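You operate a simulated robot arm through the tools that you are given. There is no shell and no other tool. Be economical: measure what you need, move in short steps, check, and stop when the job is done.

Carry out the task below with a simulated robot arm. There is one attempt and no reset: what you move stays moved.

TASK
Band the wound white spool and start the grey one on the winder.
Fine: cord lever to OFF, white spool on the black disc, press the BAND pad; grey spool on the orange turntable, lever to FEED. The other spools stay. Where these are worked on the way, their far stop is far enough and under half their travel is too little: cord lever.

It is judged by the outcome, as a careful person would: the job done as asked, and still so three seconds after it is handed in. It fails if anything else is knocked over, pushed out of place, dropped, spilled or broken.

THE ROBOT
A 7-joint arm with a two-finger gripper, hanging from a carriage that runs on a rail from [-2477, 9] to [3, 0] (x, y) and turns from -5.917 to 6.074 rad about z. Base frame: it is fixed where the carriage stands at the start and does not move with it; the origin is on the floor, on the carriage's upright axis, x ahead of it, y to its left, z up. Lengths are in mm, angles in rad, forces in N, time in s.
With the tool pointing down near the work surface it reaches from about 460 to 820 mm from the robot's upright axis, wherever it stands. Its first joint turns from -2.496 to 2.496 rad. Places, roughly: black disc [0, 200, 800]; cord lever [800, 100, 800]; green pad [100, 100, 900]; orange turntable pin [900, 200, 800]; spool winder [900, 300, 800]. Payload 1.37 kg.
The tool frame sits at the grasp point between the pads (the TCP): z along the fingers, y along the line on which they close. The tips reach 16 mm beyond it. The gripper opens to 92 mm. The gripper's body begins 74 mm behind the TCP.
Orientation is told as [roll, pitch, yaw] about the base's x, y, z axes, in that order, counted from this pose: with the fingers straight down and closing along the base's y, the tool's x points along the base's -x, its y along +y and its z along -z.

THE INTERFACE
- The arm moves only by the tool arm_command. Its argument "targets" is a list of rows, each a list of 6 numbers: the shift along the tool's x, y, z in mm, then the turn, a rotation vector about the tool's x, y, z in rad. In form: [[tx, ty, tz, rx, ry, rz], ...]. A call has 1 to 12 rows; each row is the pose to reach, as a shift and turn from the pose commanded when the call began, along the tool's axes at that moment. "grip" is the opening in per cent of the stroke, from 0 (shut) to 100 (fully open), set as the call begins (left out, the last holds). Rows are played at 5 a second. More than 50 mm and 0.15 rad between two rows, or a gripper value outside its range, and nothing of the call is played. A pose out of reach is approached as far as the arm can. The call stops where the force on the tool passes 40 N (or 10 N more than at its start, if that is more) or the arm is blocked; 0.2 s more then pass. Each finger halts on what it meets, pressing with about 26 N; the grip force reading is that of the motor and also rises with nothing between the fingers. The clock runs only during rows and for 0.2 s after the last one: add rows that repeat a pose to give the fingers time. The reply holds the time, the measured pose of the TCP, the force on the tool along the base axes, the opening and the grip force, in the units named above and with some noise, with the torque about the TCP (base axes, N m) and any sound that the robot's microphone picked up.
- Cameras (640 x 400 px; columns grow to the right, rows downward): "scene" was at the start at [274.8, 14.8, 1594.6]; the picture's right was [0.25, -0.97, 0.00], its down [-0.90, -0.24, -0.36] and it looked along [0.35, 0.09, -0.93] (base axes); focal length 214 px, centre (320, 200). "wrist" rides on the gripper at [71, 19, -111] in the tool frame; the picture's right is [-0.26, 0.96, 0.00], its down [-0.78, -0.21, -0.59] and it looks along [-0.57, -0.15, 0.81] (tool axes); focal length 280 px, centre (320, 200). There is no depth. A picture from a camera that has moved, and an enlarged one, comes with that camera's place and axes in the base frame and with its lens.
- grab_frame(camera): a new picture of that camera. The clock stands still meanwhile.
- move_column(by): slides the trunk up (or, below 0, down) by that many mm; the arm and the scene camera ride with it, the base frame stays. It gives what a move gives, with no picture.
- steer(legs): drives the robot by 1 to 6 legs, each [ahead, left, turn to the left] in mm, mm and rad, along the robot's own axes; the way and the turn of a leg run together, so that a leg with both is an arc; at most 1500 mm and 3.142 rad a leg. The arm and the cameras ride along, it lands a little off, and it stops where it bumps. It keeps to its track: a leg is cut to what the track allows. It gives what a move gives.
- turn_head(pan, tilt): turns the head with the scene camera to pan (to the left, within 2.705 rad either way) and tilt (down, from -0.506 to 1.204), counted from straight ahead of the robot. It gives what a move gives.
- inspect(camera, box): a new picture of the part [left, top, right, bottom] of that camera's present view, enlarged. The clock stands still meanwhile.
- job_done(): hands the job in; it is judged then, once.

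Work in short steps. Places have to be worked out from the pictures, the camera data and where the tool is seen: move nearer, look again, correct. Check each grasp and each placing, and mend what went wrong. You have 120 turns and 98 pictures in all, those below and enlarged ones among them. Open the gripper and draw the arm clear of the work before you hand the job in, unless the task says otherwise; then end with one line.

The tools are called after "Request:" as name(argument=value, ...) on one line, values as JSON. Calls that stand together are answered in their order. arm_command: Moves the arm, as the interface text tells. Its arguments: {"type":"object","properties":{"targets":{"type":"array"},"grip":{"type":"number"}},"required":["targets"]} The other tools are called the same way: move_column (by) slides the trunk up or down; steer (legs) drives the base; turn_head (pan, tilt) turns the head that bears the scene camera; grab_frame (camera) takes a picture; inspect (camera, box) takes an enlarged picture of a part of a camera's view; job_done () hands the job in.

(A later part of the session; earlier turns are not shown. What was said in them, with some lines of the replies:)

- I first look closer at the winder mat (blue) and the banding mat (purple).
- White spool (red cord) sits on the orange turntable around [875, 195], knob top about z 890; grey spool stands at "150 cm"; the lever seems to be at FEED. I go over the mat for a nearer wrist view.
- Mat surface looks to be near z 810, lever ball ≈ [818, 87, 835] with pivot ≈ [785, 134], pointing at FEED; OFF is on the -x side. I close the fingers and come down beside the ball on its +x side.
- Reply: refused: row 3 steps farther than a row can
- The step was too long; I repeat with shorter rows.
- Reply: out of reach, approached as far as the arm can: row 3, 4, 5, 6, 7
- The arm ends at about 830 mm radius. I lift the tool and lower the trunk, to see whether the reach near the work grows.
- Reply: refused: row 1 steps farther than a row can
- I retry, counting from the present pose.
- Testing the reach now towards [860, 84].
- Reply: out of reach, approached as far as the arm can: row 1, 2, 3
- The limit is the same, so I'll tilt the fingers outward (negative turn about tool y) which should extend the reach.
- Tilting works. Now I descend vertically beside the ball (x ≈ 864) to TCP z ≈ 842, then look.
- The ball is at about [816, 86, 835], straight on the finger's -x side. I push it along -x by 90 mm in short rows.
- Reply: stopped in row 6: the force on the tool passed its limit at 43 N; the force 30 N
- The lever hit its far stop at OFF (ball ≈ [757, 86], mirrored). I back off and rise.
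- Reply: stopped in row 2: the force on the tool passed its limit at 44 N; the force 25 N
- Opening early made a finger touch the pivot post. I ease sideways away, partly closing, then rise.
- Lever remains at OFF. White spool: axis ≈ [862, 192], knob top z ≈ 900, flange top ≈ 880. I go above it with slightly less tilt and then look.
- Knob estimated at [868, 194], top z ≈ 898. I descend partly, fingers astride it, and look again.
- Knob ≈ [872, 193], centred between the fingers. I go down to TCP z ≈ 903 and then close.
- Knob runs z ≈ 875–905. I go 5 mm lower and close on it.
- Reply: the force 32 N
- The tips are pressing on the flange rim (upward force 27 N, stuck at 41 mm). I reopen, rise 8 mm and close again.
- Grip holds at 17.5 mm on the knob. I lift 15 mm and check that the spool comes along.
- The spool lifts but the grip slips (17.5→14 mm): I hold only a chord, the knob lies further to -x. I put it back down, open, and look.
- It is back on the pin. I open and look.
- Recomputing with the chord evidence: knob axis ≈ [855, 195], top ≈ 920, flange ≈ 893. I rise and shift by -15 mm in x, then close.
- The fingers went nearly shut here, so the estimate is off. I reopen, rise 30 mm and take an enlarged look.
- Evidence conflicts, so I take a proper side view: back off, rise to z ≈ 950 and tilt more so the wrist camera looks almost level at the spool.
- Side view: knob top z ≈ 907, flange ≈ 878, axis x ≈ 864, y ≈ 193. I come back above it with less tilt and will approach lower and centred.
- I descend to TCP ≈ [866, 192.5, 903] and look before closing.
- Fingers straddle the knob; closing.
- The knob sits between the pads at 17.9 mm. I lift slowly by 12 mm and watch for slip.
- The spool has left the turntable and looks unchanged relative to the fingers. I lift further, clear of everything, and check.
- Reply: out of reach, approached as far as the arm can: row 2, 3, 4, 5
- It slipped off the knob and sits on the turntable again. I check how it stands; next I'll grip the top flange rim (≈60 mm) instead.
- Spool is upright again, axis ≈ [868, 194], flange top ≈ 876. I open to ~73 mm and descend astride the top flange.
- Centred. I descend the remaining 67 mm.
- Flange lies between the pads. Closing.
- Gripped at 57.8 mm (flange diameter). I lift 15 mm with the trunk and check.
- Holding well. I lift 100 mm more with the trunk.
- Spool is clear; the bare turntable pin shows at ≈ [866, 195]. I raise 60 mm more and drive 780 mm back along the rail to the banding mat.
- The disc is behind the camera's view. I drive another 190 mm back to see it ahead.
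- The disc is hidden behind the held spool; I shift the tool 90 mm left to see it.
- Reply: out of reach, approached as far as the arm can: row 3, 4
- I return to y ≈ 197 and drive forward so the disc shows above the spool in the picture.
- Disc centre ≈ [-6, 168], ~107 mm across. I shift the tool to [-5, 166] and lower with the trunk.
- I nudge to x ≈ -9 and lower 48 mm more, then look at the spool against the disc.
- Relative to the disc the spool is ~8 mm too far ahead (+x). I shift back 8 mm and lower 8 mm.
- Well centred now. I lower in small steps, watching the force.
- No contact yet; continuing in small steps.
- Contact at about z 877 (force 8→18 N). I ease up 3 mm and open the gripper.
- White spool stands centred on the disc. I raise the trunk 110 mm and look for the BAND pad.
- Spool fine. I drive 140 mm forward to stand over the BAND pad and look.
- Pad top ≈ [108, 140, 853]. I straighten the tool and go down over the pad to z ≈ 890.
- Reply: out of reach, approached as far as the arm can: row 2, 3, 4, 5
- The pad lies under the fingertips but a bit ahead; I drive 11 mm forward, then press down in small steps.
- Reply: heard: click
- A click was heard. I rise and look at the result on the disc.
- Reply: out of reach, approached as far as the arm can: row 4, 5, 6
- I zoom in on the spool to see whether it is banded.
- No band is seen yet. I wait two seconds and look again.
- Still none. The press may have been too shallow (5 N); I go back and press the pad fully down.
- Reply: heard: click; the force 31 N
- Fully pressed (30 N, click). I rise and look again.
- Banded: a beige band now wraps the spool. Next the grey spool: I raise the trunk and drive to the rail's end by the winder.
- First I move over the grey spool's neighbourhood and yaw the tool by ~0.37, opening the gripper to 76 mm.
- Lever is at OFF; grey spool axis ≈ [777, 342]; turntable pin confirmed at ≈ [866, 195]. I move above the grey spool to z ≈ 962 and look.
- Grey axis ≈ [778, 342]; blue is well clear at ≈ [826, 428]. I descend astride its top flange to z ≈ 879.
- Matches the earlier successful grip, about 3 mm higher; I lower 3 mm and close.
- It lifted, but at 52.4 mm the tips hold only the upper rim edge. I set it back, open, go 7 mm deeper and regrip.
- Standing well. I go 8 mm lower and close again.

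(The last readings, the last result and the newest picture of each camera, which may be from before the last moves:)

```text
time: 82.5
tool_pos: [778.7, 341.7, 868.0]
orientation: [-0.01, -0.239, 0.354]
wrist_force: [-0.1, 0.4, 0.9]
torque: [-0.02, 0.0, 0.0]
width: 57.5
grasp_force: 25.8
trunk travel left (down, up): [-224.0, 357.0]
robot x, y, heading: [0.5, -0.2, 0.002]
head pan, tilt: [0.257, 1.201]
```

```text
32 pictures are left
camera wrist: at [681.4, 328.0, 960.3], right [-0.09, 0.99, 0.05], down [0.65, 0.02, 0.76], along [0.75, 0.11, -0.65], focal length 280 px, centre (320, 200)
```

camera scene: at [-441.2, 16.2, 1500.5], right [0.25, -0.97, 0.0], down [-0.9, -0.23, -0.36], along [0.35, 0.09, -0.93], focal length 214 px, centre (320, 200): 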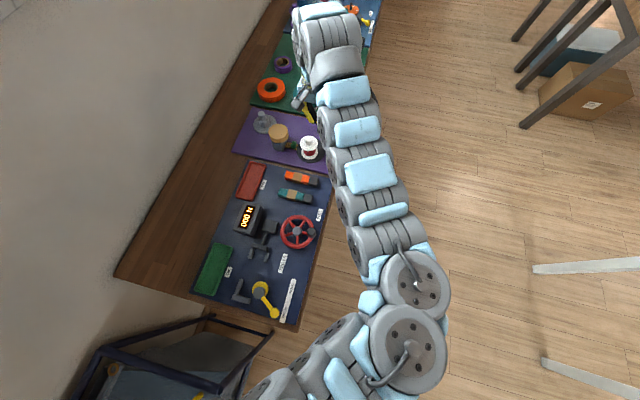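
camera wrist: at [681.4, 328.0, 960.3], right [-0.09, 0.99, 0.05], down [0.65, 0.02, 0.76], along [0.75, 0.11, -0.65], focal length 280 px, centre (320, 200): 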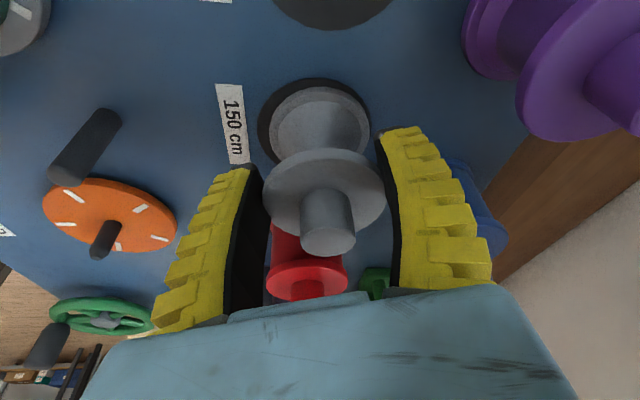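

Firm now: 57.5 mm. I lift 130 mm by the trunk and check.

Request:
move_column(by=20)

Request:
move_column(by=110)

Request:
grab_frame(camera="wrist")

```text
time: 83.2
tool_pos: [778.1, 341.0, 890.2]
orientation: [-0.009, -0.237, 0.355]
wrist_force: [0.1, -0.1, -1.4]
torque: [0.01, 0.05, 0.02]
width: 57.6
grasp_force: 25.8
trunk travel left (down, up): [-244.0, 337.0]
robot x, y, heading: [-3.4, -1.9, -0.001]
head pan, tilt: [0.257, 1.201]
```

```text
time: 84.6
tool_pos: [779.0, 341.2, 997.7]
orientation: [-0.009, -0.237, 0.352]
wrist_force: [-0.6, 0.3, 0.2]
torque: [-0.01, 0.0, 0.01]
width: 57.4
grasp_force: 26.2
trunk travel left (down, up): [-354.0, 227.0]
robot x, y, heading: [-4.8, 3.6, -0.004]
head pan, tilt: [0.257, 1.201]
```

```text
31 pictures are left
camera wrist: at [681.2, 327.9, 1090.1], right [-0.09, 0.99, 0.05], down [0.65, 0.02, 0.76], along [0.75, 0.11, -0.65], focal length 280 px, centre (320, 200)
```

wrist: 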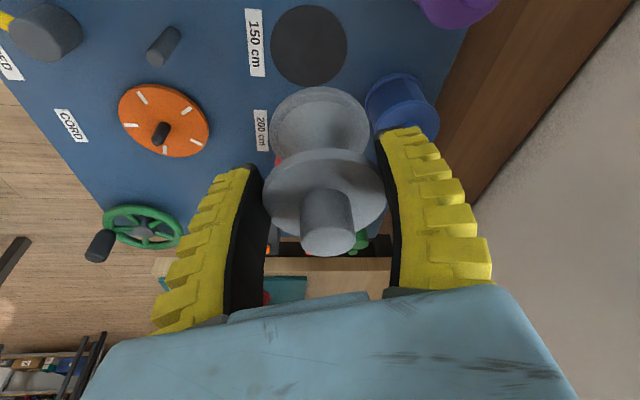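

Grey spool is lifted cleanly. I carry it over the turntable: TCP target ≈ [864, 194] at this height.

Request:
arm_command(targets=[[-5, -34, 1.3, 0, 0, 0], [-11, -68, 2.6, 0, 0, 0], [-17, -102, 4, 0, 0, 0], [-22, -136, 5.3, 0, 0, 0], [-27.7, -168, 6.7, 0, 0, 0], [-27.7, -168, 6.7, 0, 0, 0]])

Request:
grab_frame(camera="wrist")

```text
time: 86.0
tool_pos: [853.9, 201.4, 1002.4]
orientation: [-0.007, -0.237, 0.354]
wrist_force: [0.2, 1.4, 0.0]
torque: [-0.01, 0.0, -0.01]
width: 57.6
grasp_force: 26.3
out of reach, approached as far as the arm can: row 5, 6
trunk travel left (down, up): [-354.0, 227.0]
robot x, y, heading: [-2.1, 0.8, -0.003]
head pan, tilt: [0.257, 1.201]
```

```text
30 pictures are left
camera wrist: at [756.9, 187.8, 1092.3], right [-0.09, 0.99, 0.05], down [0.65, 0.02, 0.76], along [0.75, 0.11, -0.65], focal length 280 px, centre (320, 200)
```

wrist: 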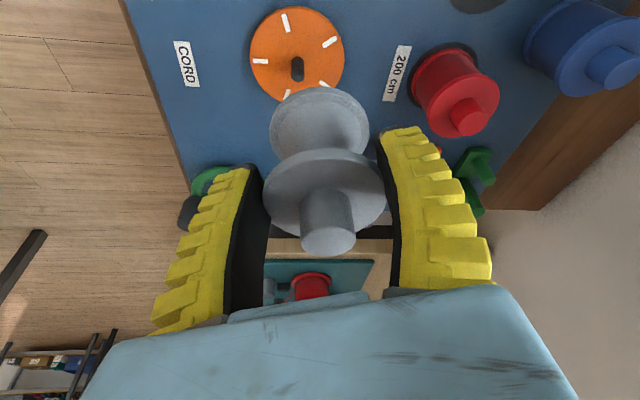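

Just out of reach at this arm height; I raise the arm 90 mm, then finish the approach, compensating later with the trunk.

Request:
arm_command(targets=[[-10, 0, -43, 0, 0, 0], [-21, 0, -87.5, 0, 0, 0], [-24.5, -5, -86.7, 0, 0, 0], [-27.8, -10.8, -85.9, 0, 0, 0], [-27.8, -10.8, -85.9, 0, 0, 0]])

```text
time: 87.2
tool_pos: [864.0, 195.4, 1089.4]
orientation: [-0.009, -0.238, 0.355]
wrist_force: [-0.5, 0.0, -0.5]
torque: [0.0, 0.02, -0.03]
width: 57.3
grasp_force: 25.0
trunk travel left (down, up): [-354.0, 227.0]
robot x, y, heading: [-6.6, -4.7, -0.005]
head pan, tilt: [0.257, 1.201]
```

In reach. I lower the trunk to bring the TCP to ≈ 925 and look at the pin alignment.

Request:
move_column(by=-164)

Request:
grab_frame(camera="wrist")

```text
time: 89.0
tool_pos: [863.7, 195.1, 927.3]
orientation: [-0.01, -0.237, 0.355]
wrist_force: [0.1, 0.0, -1.0]
torque: [-0.01, 0.03, 0.01]
width: 57.2
grasp_force: 25.7
trunk travel left (down, up): [-190.0, 391.0]
robot x, y, heading: [-7.4, -1.4, -0.004]
head pan, tilt: [0.257, 1.201]
```

```text
29 pictures are left
camera wrist: at [766.5, 181.4, 1018.5], right [-0.09, 0.99, 0.05], down [0.65, 0.02, 0.76], along [0.75, 0.11, -0.65], focal length 280 px, centre (320, 200)
```

wrist: 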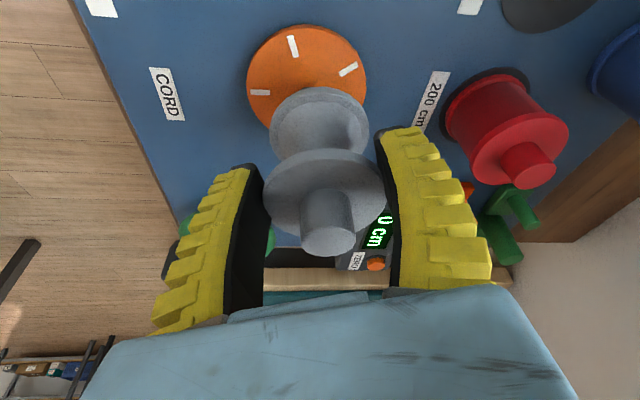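

Alignment looks within a few mm; I nudge -1.7 mm sideways and lower in steps, watching the force.

Request:
arm_command(targets=[[0, -1.7, 0, 0, 0, 0], [0, -1.7, 0, 0, 0, 0]])

Request:
move_column(by=-20)

Request:
grab_frame(camera="wrist")

```text
time: 89.6
tool_pos: [864.2, 192.8, 926.7]
orientation: [-0.009, -0.238, 0.354]
wrist_force: [1.0, -0.3, -0.6]
torque: [0.02, 0.03, 0.02]
width: 57.5
grasp_force: 25.9
trunk travel left (down, up): [-190.0, 391.0]
robot x, y, heading: [-0.7, -3.3, -0.003]
head pan, tilt: [0.257, 1.201]
```

```text
time: 90.3
tool_pos: [866.0, 192.5, 906.5]
orientation: [-0.008, -0.238, 0.355]
wrist_force: [-0.7, -1.7, -0.4]
torque: [-0.13, 0.01, -0.03]
width: 57.3
grasp_force: 26.0
trunk travel left (down, up): [-170.0, 411.0]
robot x, y, heading: [-3.5, 4.0, -0.009]
head pan, tilt: [0.257, 1.201]
```

```text
28 pictures are left
camera wrist: at [767.1, 178.8, 998.3], right [-0.09, 0.99, 0.05], down [0.65, 0.02, 0.76], along [0.75, 0.11, -0.65], focal length 280 px, centre (320, 200)
```

wrist: 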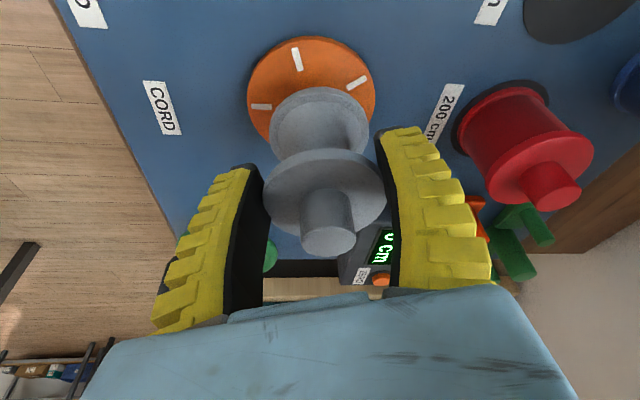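

A slight sideways force (-y) suggests the pin is entering; I nudge -1 mm and keep lowering.

Request:
arm_command(targets=[[0, -1, 0, 0, 0, 0], [0, -1, 0, 0, 0, 0]])

Request:
move_column(by=-6)

Request:
move_column(by=-6)

```text
time: 90.9
tool_pos: [865.1, 190.8, 907.4]
orientation: [-0.007, -0.237, 0.354]
wrist_force: [-0.1, -1.2, 1.0]
torque: [-0.08, 0.01, -0.04]
width: 57.1
grasp_force: 26.3
trunk travel left (down, up): [-170.0, 411.0]
robot x, y, heading: [2.8, 1.7, 0.002]
head pan, tilt: [0.257, 1.201]
```

```text
time: 91.5
tool_pos: [865.5, 191.2, 901.5]
orientation: [-0.009, -0.238, 0.356]
wrist_force: [-0.4, -1.8, -0.3]
torque: [-0.09, 0.08, -0.03]
width: 57.5
grasp_force: 26.1
trunk travel left (down, up): [-164.0, 417.0]
robot x, y, heading: [-5.1, -2.8, -0.008]
head pan, tilt: [0.257, 1.201]
```

```text
time: 92.0
tool_pos: [865.2, 192.3, 894.5]
orientation: [-0.009, -0.238, 0.354]
wrist_force: [0.5, -2.9, -1.5]
torque: [-0.13, 0.01, -0.01]
width: 57.3
grasp_force: 26.3
trunk travel left (down, up): [-158.0, 423.0]
robot x, y, heading: [-0.4, 2.0, -0.001]
head pan, tilt: [0.257, 1.201]
```

The pin is in the bore, pushing gently to -y. I nudge -1.2 mm and continue down.

Request:
arm_command(targets=[[0, -1.2, 0, 0, 0, 0], [0, -1.2, 0, 0, 0, 0]])

Request:
move_column(by=-6)

Request:
move_column(by=-4)

Request:
grab_frame(camera="wrist")

```text
time: 92.6
tool_pos: [863.9, 191.3, 895.3]
orientation: [-0.01, -0.238, 0.354]
wrist_force: [-0.5, -0.2, 0.4]
torque: [-0.02, 0.04, 0.02]
width: 57.0
grasp_force: 26.4
trunk travel left (down, up): [-158.0, 423.0]
robot x, y, heading: [-4.3, -0.8, -0.005]
head pan, tilt: [0.257, 1.201]
```

```text
time: 93.2
tool_pos: [865.2, 190.5, 890.0]
orientation: [-0.01, -0.239, 0.354]
wrist_force: [-0.2, 0.5, -0.2]
torque: [0.02, 0.02, -0.01]
width: 57.5
grasp_force: 25.8
trunk travel left (down, up): [-152.0, 429.0]
robot x, y, heading: [-3.9, 0.0, -0.003]
head pan, tilt: [0.257, 1.201]
```

```text
time: 93.7
tool_pos: [865.8, 191.2, 885.5]
orientation: [-0.008, -0.24, 0.354]
wrist_force: [-0.2, -0.5, -0.4]
torque: [-0.02, 0.0, -0.01]
width: 56.9
grasp_force: 25.9
trunk travel left (down, up): [-148.0, 433.0]
robot x, y, heading: [-1.3, -3.4, 0.0]
head pan, tilt: [0.257, 1.201]
```

```text
27 pictures are left
camera wrist: at [768.0, 177.7, 976.5], right [-0.09, 0.99, 0.05], down [0.65, 0.02, 0.76], along [0.75, 0.11, -0.65], focal length 280 px, centre (320, 200)
```

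wrist: 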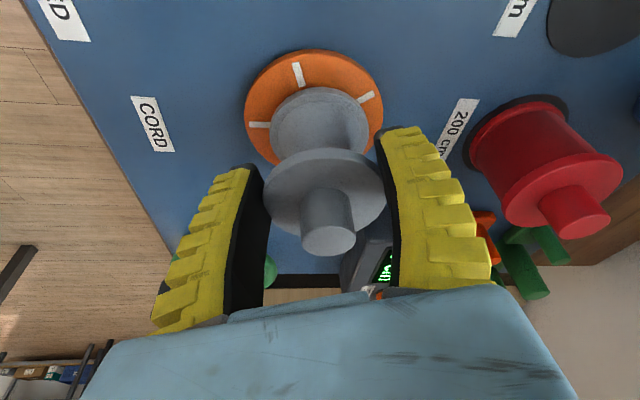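

Forces are nil, bore aligned. I go on down by small steps until it seats.

Request:
move_column(by=-4)

Request:
move_column(by=-3)

Request:
move_column(by=-2)

```text
time: 94.2
tool_pos: [866.3, 192.3, 883.3]
orientation: [-0.007, -0.238, 0.356]
wrist_force: [-2.4, -0.1, 7.7]
torque: [-0.02, 0.24, -0.02]
width: 57.8
grasp_force: 25.8
trunk travel left (down, up): [-144.0, 437.0]
robot x, y, heading: [-2.3, 1.1, -0.001]
head pan, tilt: [0.257, 1.201]
```

```text
time: 94.7
tool_pos: [867.7, 192.2, 880.2]
orientation: [-0.01, -0.239, 0.355]
wrist_force: [-5.1, -1.8, 16.9]
torque: [0.12, -0.13, -0.01]
width: 59.6
grasp_force: 25.8
trunk travel left (down, up): [-141.0, 440.0]
robot x, y, heading: [-3.8, -0.5, -0.004]
head pan, tilt: [0.257, 1.201]
```

```text
time: 95.3
tool_pos: [866.6, 191.4, 877.6]
orientation: [-0.009, -0.24, 0.354]
wrist_force: [-0.4, 0.1, 11.5]
torque: [0.09, -0.27, 0.0]
width: 60.2
grasp_force: 25.8
trunk travel left (down, up): [-139.0, 442.0]
robot x, y, heading: [-4.3, 0.6, -0.002]
head pan, tilt: [0.257, 1.201]
```

It seats at z ≈ 883 (force 8→17 N). I ease up 2 mm, open, and look.

Request:
move_column(by=3)

Request:
arm_command(targets=[[0, 0, 0, 0, 0, 0], [0, 0, 0, 0, 0, 0]], grip=82)

Request:
move_column(by=100)

Request:
grab_frame(camera="wrist")

```text
time: 95.8
tool_pos: [862.9, 191.2, 877.5]
orientation: [-0.008, -0.236, 0.351]
wrist_force: [-0.3, 0.3, 0.5]
torque: [-0.02, 0.03, -0.01]
width: 58.3
grasp_force: 26.0
trunk travel left (down, up): [-142.0, 439.0]
robot x, y, heading: [-6.7, 0.6, -0.004]
head pan, tilt: [0.257, 1.201]
```

```text
time: 96.4
tool_pos: [867.0, 191.3, 879.4]
orientation: [-0.009, -0.237, 0.354]
wrist_force: [-0.1, -0.2, -0.8]
torque: [0.01, -0.02, -0.02]
width: 77.0
grasp_force: 0.9
trunk travel left (down, up): [-142.0, 439.0]
robot x, y, heading: [-4.4, 0.3, -0.004]
head pan, tilt: [0.257, 1.201]
```

```text
time: 97.7
tool_pos: [864.9, 191.3, 978.7]
orientation: [-0.009, -0.239, 0.356]
wrist_force: [0.1, 0.5, -0.8]
torque: [0.0, -0.01, 0.02]
width: 77.0
grasp_force: 1.4
trunk travel left (down, up): [-242.0, 339.0]
robot x, y, heading: [-0.6, 1.5, -0.008]
head pan, tilt: [0.257, 1.201]
```

```text
26 pictures are left
camera wrist: at [767.5, 177.6, 1069.8], right [-0.09, 0.99, 0.05], down [0.65, 0.02, 0.76], along [0.75, 0.11, -0.65], focal length 280 px, centre (320, 200)
```

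wrist: 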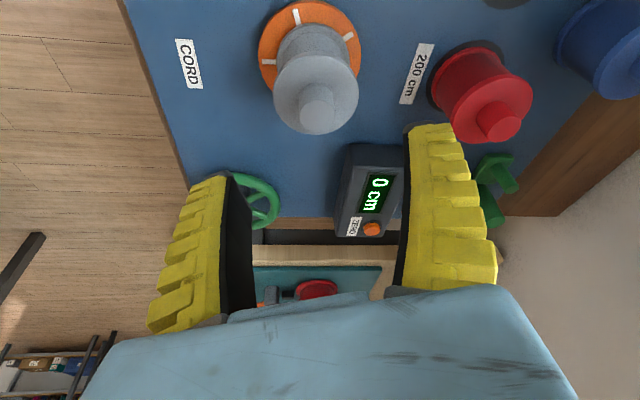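

I zoom in to confirm it is seated flat and centred on the turntable.

Request:
inspect(camera="wrist", box=[230, 0, 390, 140])

```text
2.86 times, centred on (310, 70) of wrist
camera zoom: at [767.5, 177.6, 1069.8], right [-0.09, 0.99, 0.05], down [0.65, 0.02, 0.76], along [0.75, 0.11, -0.65], focal length 801 px, centre (349, 571)
```

zoom: 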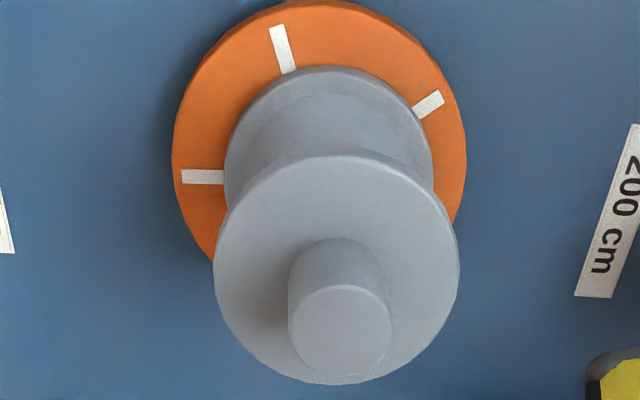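

Seated on the pin and upright. Now the lever: I retreat inward, straighten the tool and close the fingers.

Request:
arm_command(targets=[[32, -4, -8, 0, 0, 0], [64, -8, -15, 0, 0.06, 0], [96, -12, -23, 0, 0.14, 0], [125, -16, -30, 0, 0.238, 0], [125, -16, -30, 0, 0.238, 0]], grip=0)

Request:
arm_command(targets=[[0, 0, 0, 0, 0, 0.12], [0, 0, 0, 0, 0, 0.24], [0, 0, 0, 0, 0, 0.354], [0, 0, 0, 0, 0, 0.354]])

Request:
grab_frame(camera="wrist")

```text
time: 98.9
tool_pos: [750.6, 130.2, 980.4]
orientation: [-0.01, 0.002, 0.353]
wrist_force: [-0.6, 0.5, -0.2]
torque: [0.05, 0.02, 0.05]
width: 0.1
grasp_force: 26.2
trunk travel left (down, up): [-242.0, 339.0]
robot x, y, heading: [-2.2, 2.3, -0.005]
head pan, tilt: [0.257, 1.201]
```

```text
time: 99.9
tool_pos: [751.0, 132.0, 978.4]
orientation: [-0.009, -0.002, -0.002]
wrist_force: [-0.6, 0.7, -0.6]
torque: [0.03, 0.01, 0.02]
width: 0.0
grasp_force: 26.7
trunk travel left (down, up): [-242.0, 339.0]
robot x, y, heading: [-2.9, 0.7, -0.004]
head pan, tilt: [0.257, 1.201]
```

```text
24 pictures are left
camera wrist: at [677.8, 152.5, 1090.0], right [0.26, 0.96, -0.01], down [0.78, -0.21, 0.59], along [0.57, -0.16, -0.81], focal length 280 px, centre (320, 200)
```

wrist: 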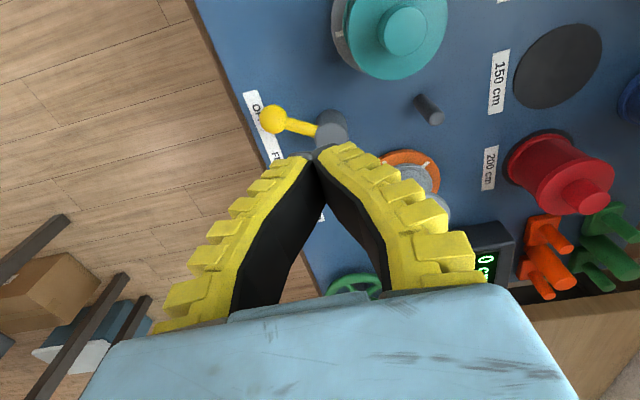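

Ball at ≈ [756, 86] (OFF). I go to [716, 84] and descend on its -x side to z ≈ 842.

Request:
arm_command(targets=[[18, -24, 0, 0, 0, 0], [35, -48, 10, 0, 0, 0], [35, -48, 50, 0, 0, 0], [35, -48, 90, 0, 0, 0], [35, -48, 115, 0, 0, 0], [35, -48, 136, 0, 0, 0], [35, -48, 136, 0, 0, 0]])

Request:
grab_frame(camera="wrist")

```text
time: 101.5
tool_pos: [715.8, 82.8, 843.1]
orientation: [-0.009, -0.003, -0.002]
wrist_force: [0.9, 0.2, -0.1]
torque: [0.01, 0.02, -0.03]
width: 0.0
grasp_force: 26.1
out of reach, approached as far as the arm can: row 2
trunk travel left (down, up): [-242.0, 339.0]
robot x, y, heading: [-2.3, -0.3, -0.002]
head pan, tilt: [0.257, 1.201]
```

```text
23 pictures are left
camera wrist: at [642.8, 103.7, 953.9], right [0.26, 0.96, -0.01], down [0.78, -0.21, 0.59], along [0.57, -0.16, -0.81], focal length 280 px, centre (320, 200)
```

wrist: 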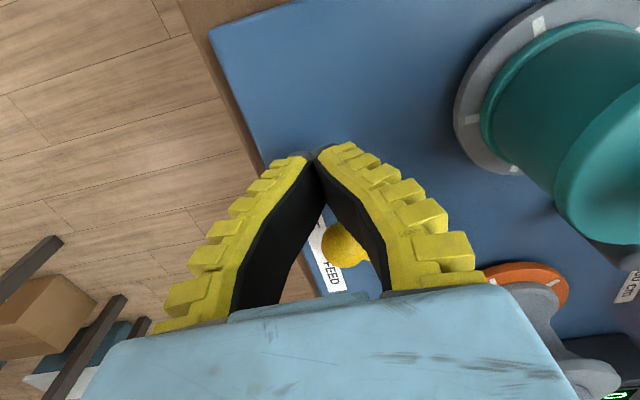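

The ball is right ahead. I push along +x until the far stop.

Request:
arm_command(targets=[[-15, -1, 0, 0, 0, 0], [-30, -3, 0, 0, 0, 0], [-43, -4, 0, 0, 0, 0], [-55, -4, 0, 0, 0, 0], [-67, -2, 0, 0, 0, 0], [-76, 0, 0, 0, 0, 0], [-84, 1, 0, 0, 0, 0], [-90, 1, 0, 0, 0, 0]])

Request:
grab_frame(camera="wrist")

```text
time: 103.0
tool_pos: [785.5, 82.3, 839.1]
orientation: [-0.011, 0.014, 0.001]
wrist_force: [-26.8, -6.4, 14.4]
torque: [0.32, -0.29, 0.43]
width: 0.2
grasp_force: 25.7
trunk travel left (down, up): [-242.0, 339.0]
robot x, y, heading: [-2.7, 1.6, -0.005]
head pan, tilt: [0.257, 1.201]
stopped in row 7: the force on the tool passed its limit at 49 N (the readings are from after the stop); the commanded pose is now the measured one
```

```text
22 pictures are left
camera wrist: at [714.0, 102.8, 951.8], right [0.26, 0.97, -0.01], down [0.79, -0.2, 0.58], along [0.56, -0.16, -0.81], focal length 280 px, centre (320, 200)
```

wrist: 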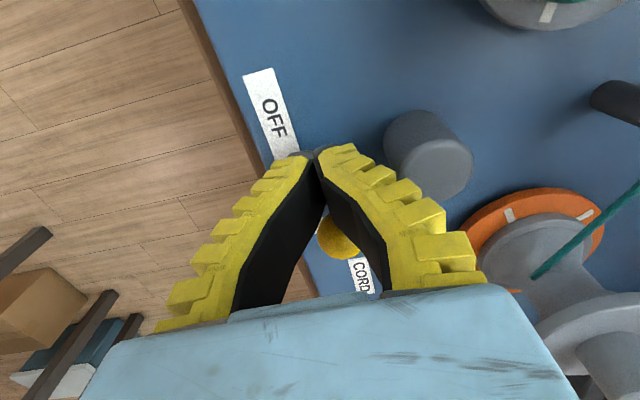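

The lever hit its far stop at FEED, and a teal cord now runs to the grey spool. I back off and rise straight up, fingers kept shut.

Request:
arm_command(targets=[[15, 0, 0, 0, 0, 0], [30, 0, 0, 0, 0, 0], [30, 0, -40, 0, 0, 0], [30, 0, -85, 0, 0, 0], [30, 0, -130, 0, 0, 0], [40, 0, -175, 0, 0, 0], [60, -10, -200, 0, 0, 0], [60, -10, -200, 0, 0, 0]])

Request:
grab_frame(camera="wrist")

```text
time: 104.8
tool_pos: [733.0, 75.0, 1042.6]
orientation: [-0.011, 0.006, 0.001]
wrist_force: [1.0, -0.5, 0.1]
torque: [0.04, 0.0, 0.01]
width: 0.0
grasp_force: 26.3
trunk travel left (down, up): [-242.0, 339.0]
robot x, y, heading: [-5.7, -0.8, -0.004]
head pan, tilt: [0.257, 1.201]
```

```text
21 pictures are left
camera wrist: at [660.5, 95.6, 1153.8], right [0.26, 0.97, -0.01], down [0.78, -0.2, 0.59], along [0.56, -0.16, -0.81], focal length 280 px, centre (320, 200)
```

wrist: 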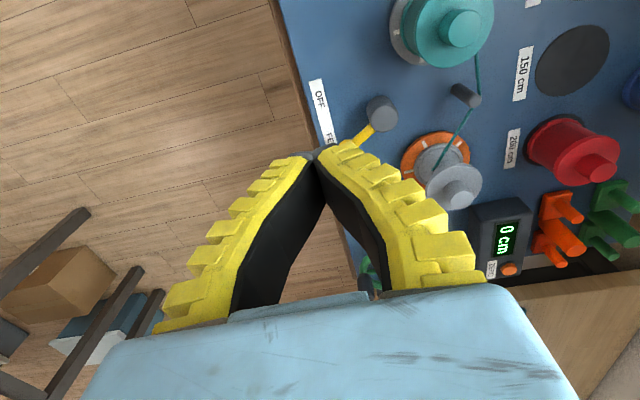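

Cord runs from the teal spool via the post to the grey spool. I open the gripper, draw the arm aside, and check everything once more.

Request:
arm_command(targets=[[10, -40, -20, 0, 0, 0], [20, -80, -40, 0, 0, 0], [20, -120, -60, 0, 0, 0], [20, -160, -60, 0, 0, 0], [20, -200, -60, 0, 0, 0], [20, -240, -60, 0, 0, 0], [20, -240, -60, 0, 0, 0]], grip=100)

Request:
grab_frame(camera="scene")

Request:
inspect(camera="scene", box=[220, 50, 370, 170])

Request:
inspect(camera="scene", box=[140, 280, 320, 400])

```text
time: 106.4
tool_pos: [713.3, -165.9, 1105.1]
orientation: [-0.01, 0.007, 0.002]
wrist_force: [-0.5, 0.6, 0.3]
torque: [0.01, -0.05, 0.02]
width: 92.0
grasp_force: 0.0
out of reach, approached as far as the arm can: row 1, 2, 3, 4
trunk travel left (down, up): [-242.0, 339.0]
robot x, y, heading: [-2.1, 1.0, -0.002]
head pan, tilt: [0.257, 1.201]
```

```text
20 pictures are left
camera scene: at [271.3, 13.9, 1569.6], right [0.25, -0.97, 0.0], down [-0.9, -0.23, -0.36], along [0.35, 0.09, -0.93], focal length 214 px, centre (320, 200)
```

scene: 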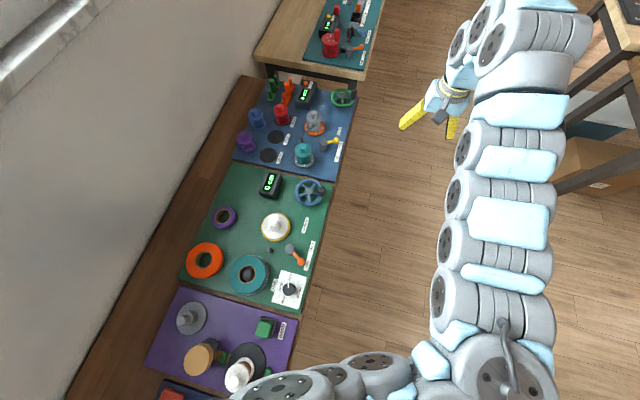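

```text
3.33 times, centred on (295, 110) of scene
camera zoom: at [271.3, 13.9, 1569.6], right [0.25, -0.97, 0.0], down [-0.9, -0.23, -0.36], along [0.35, 0.09, -0.93], focal length 715 px, centre (403, 500)
```

zoom: 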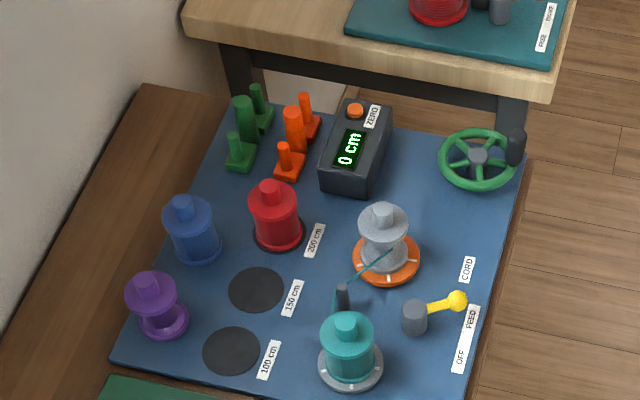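

```text
3.33 times, centred on (230, 340) of scene
camera zoom: at [271.3, 13.9, 1569.6], right [0.25, -0.97, 0.0], down [-0.9, -0.23, -0.36], along [0.35, 0.09, -0.93], focal length 715 px, centre (620, -267)
```

zoom: 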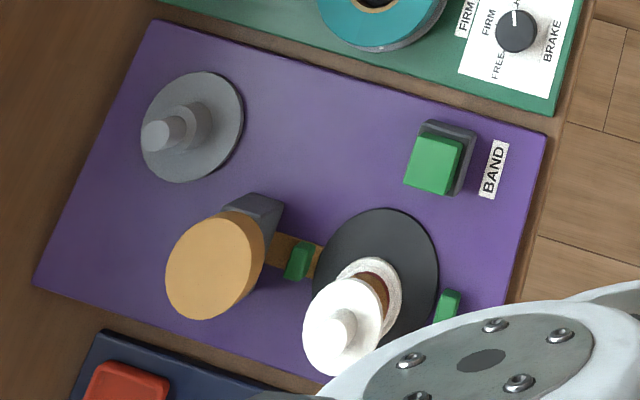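

Everything stands as asked: white spool banded on the black disc, grey spool on the turntable with the cord fed, lever at FEED, other spools in place, arm clear. Handing in.

Request:
job_done()

```text
The job is handed in.
```

The white spool is banded on the black disc, and the grey spool is on the orange turntable with the cord lever at FEED. The other spools are still in their places.
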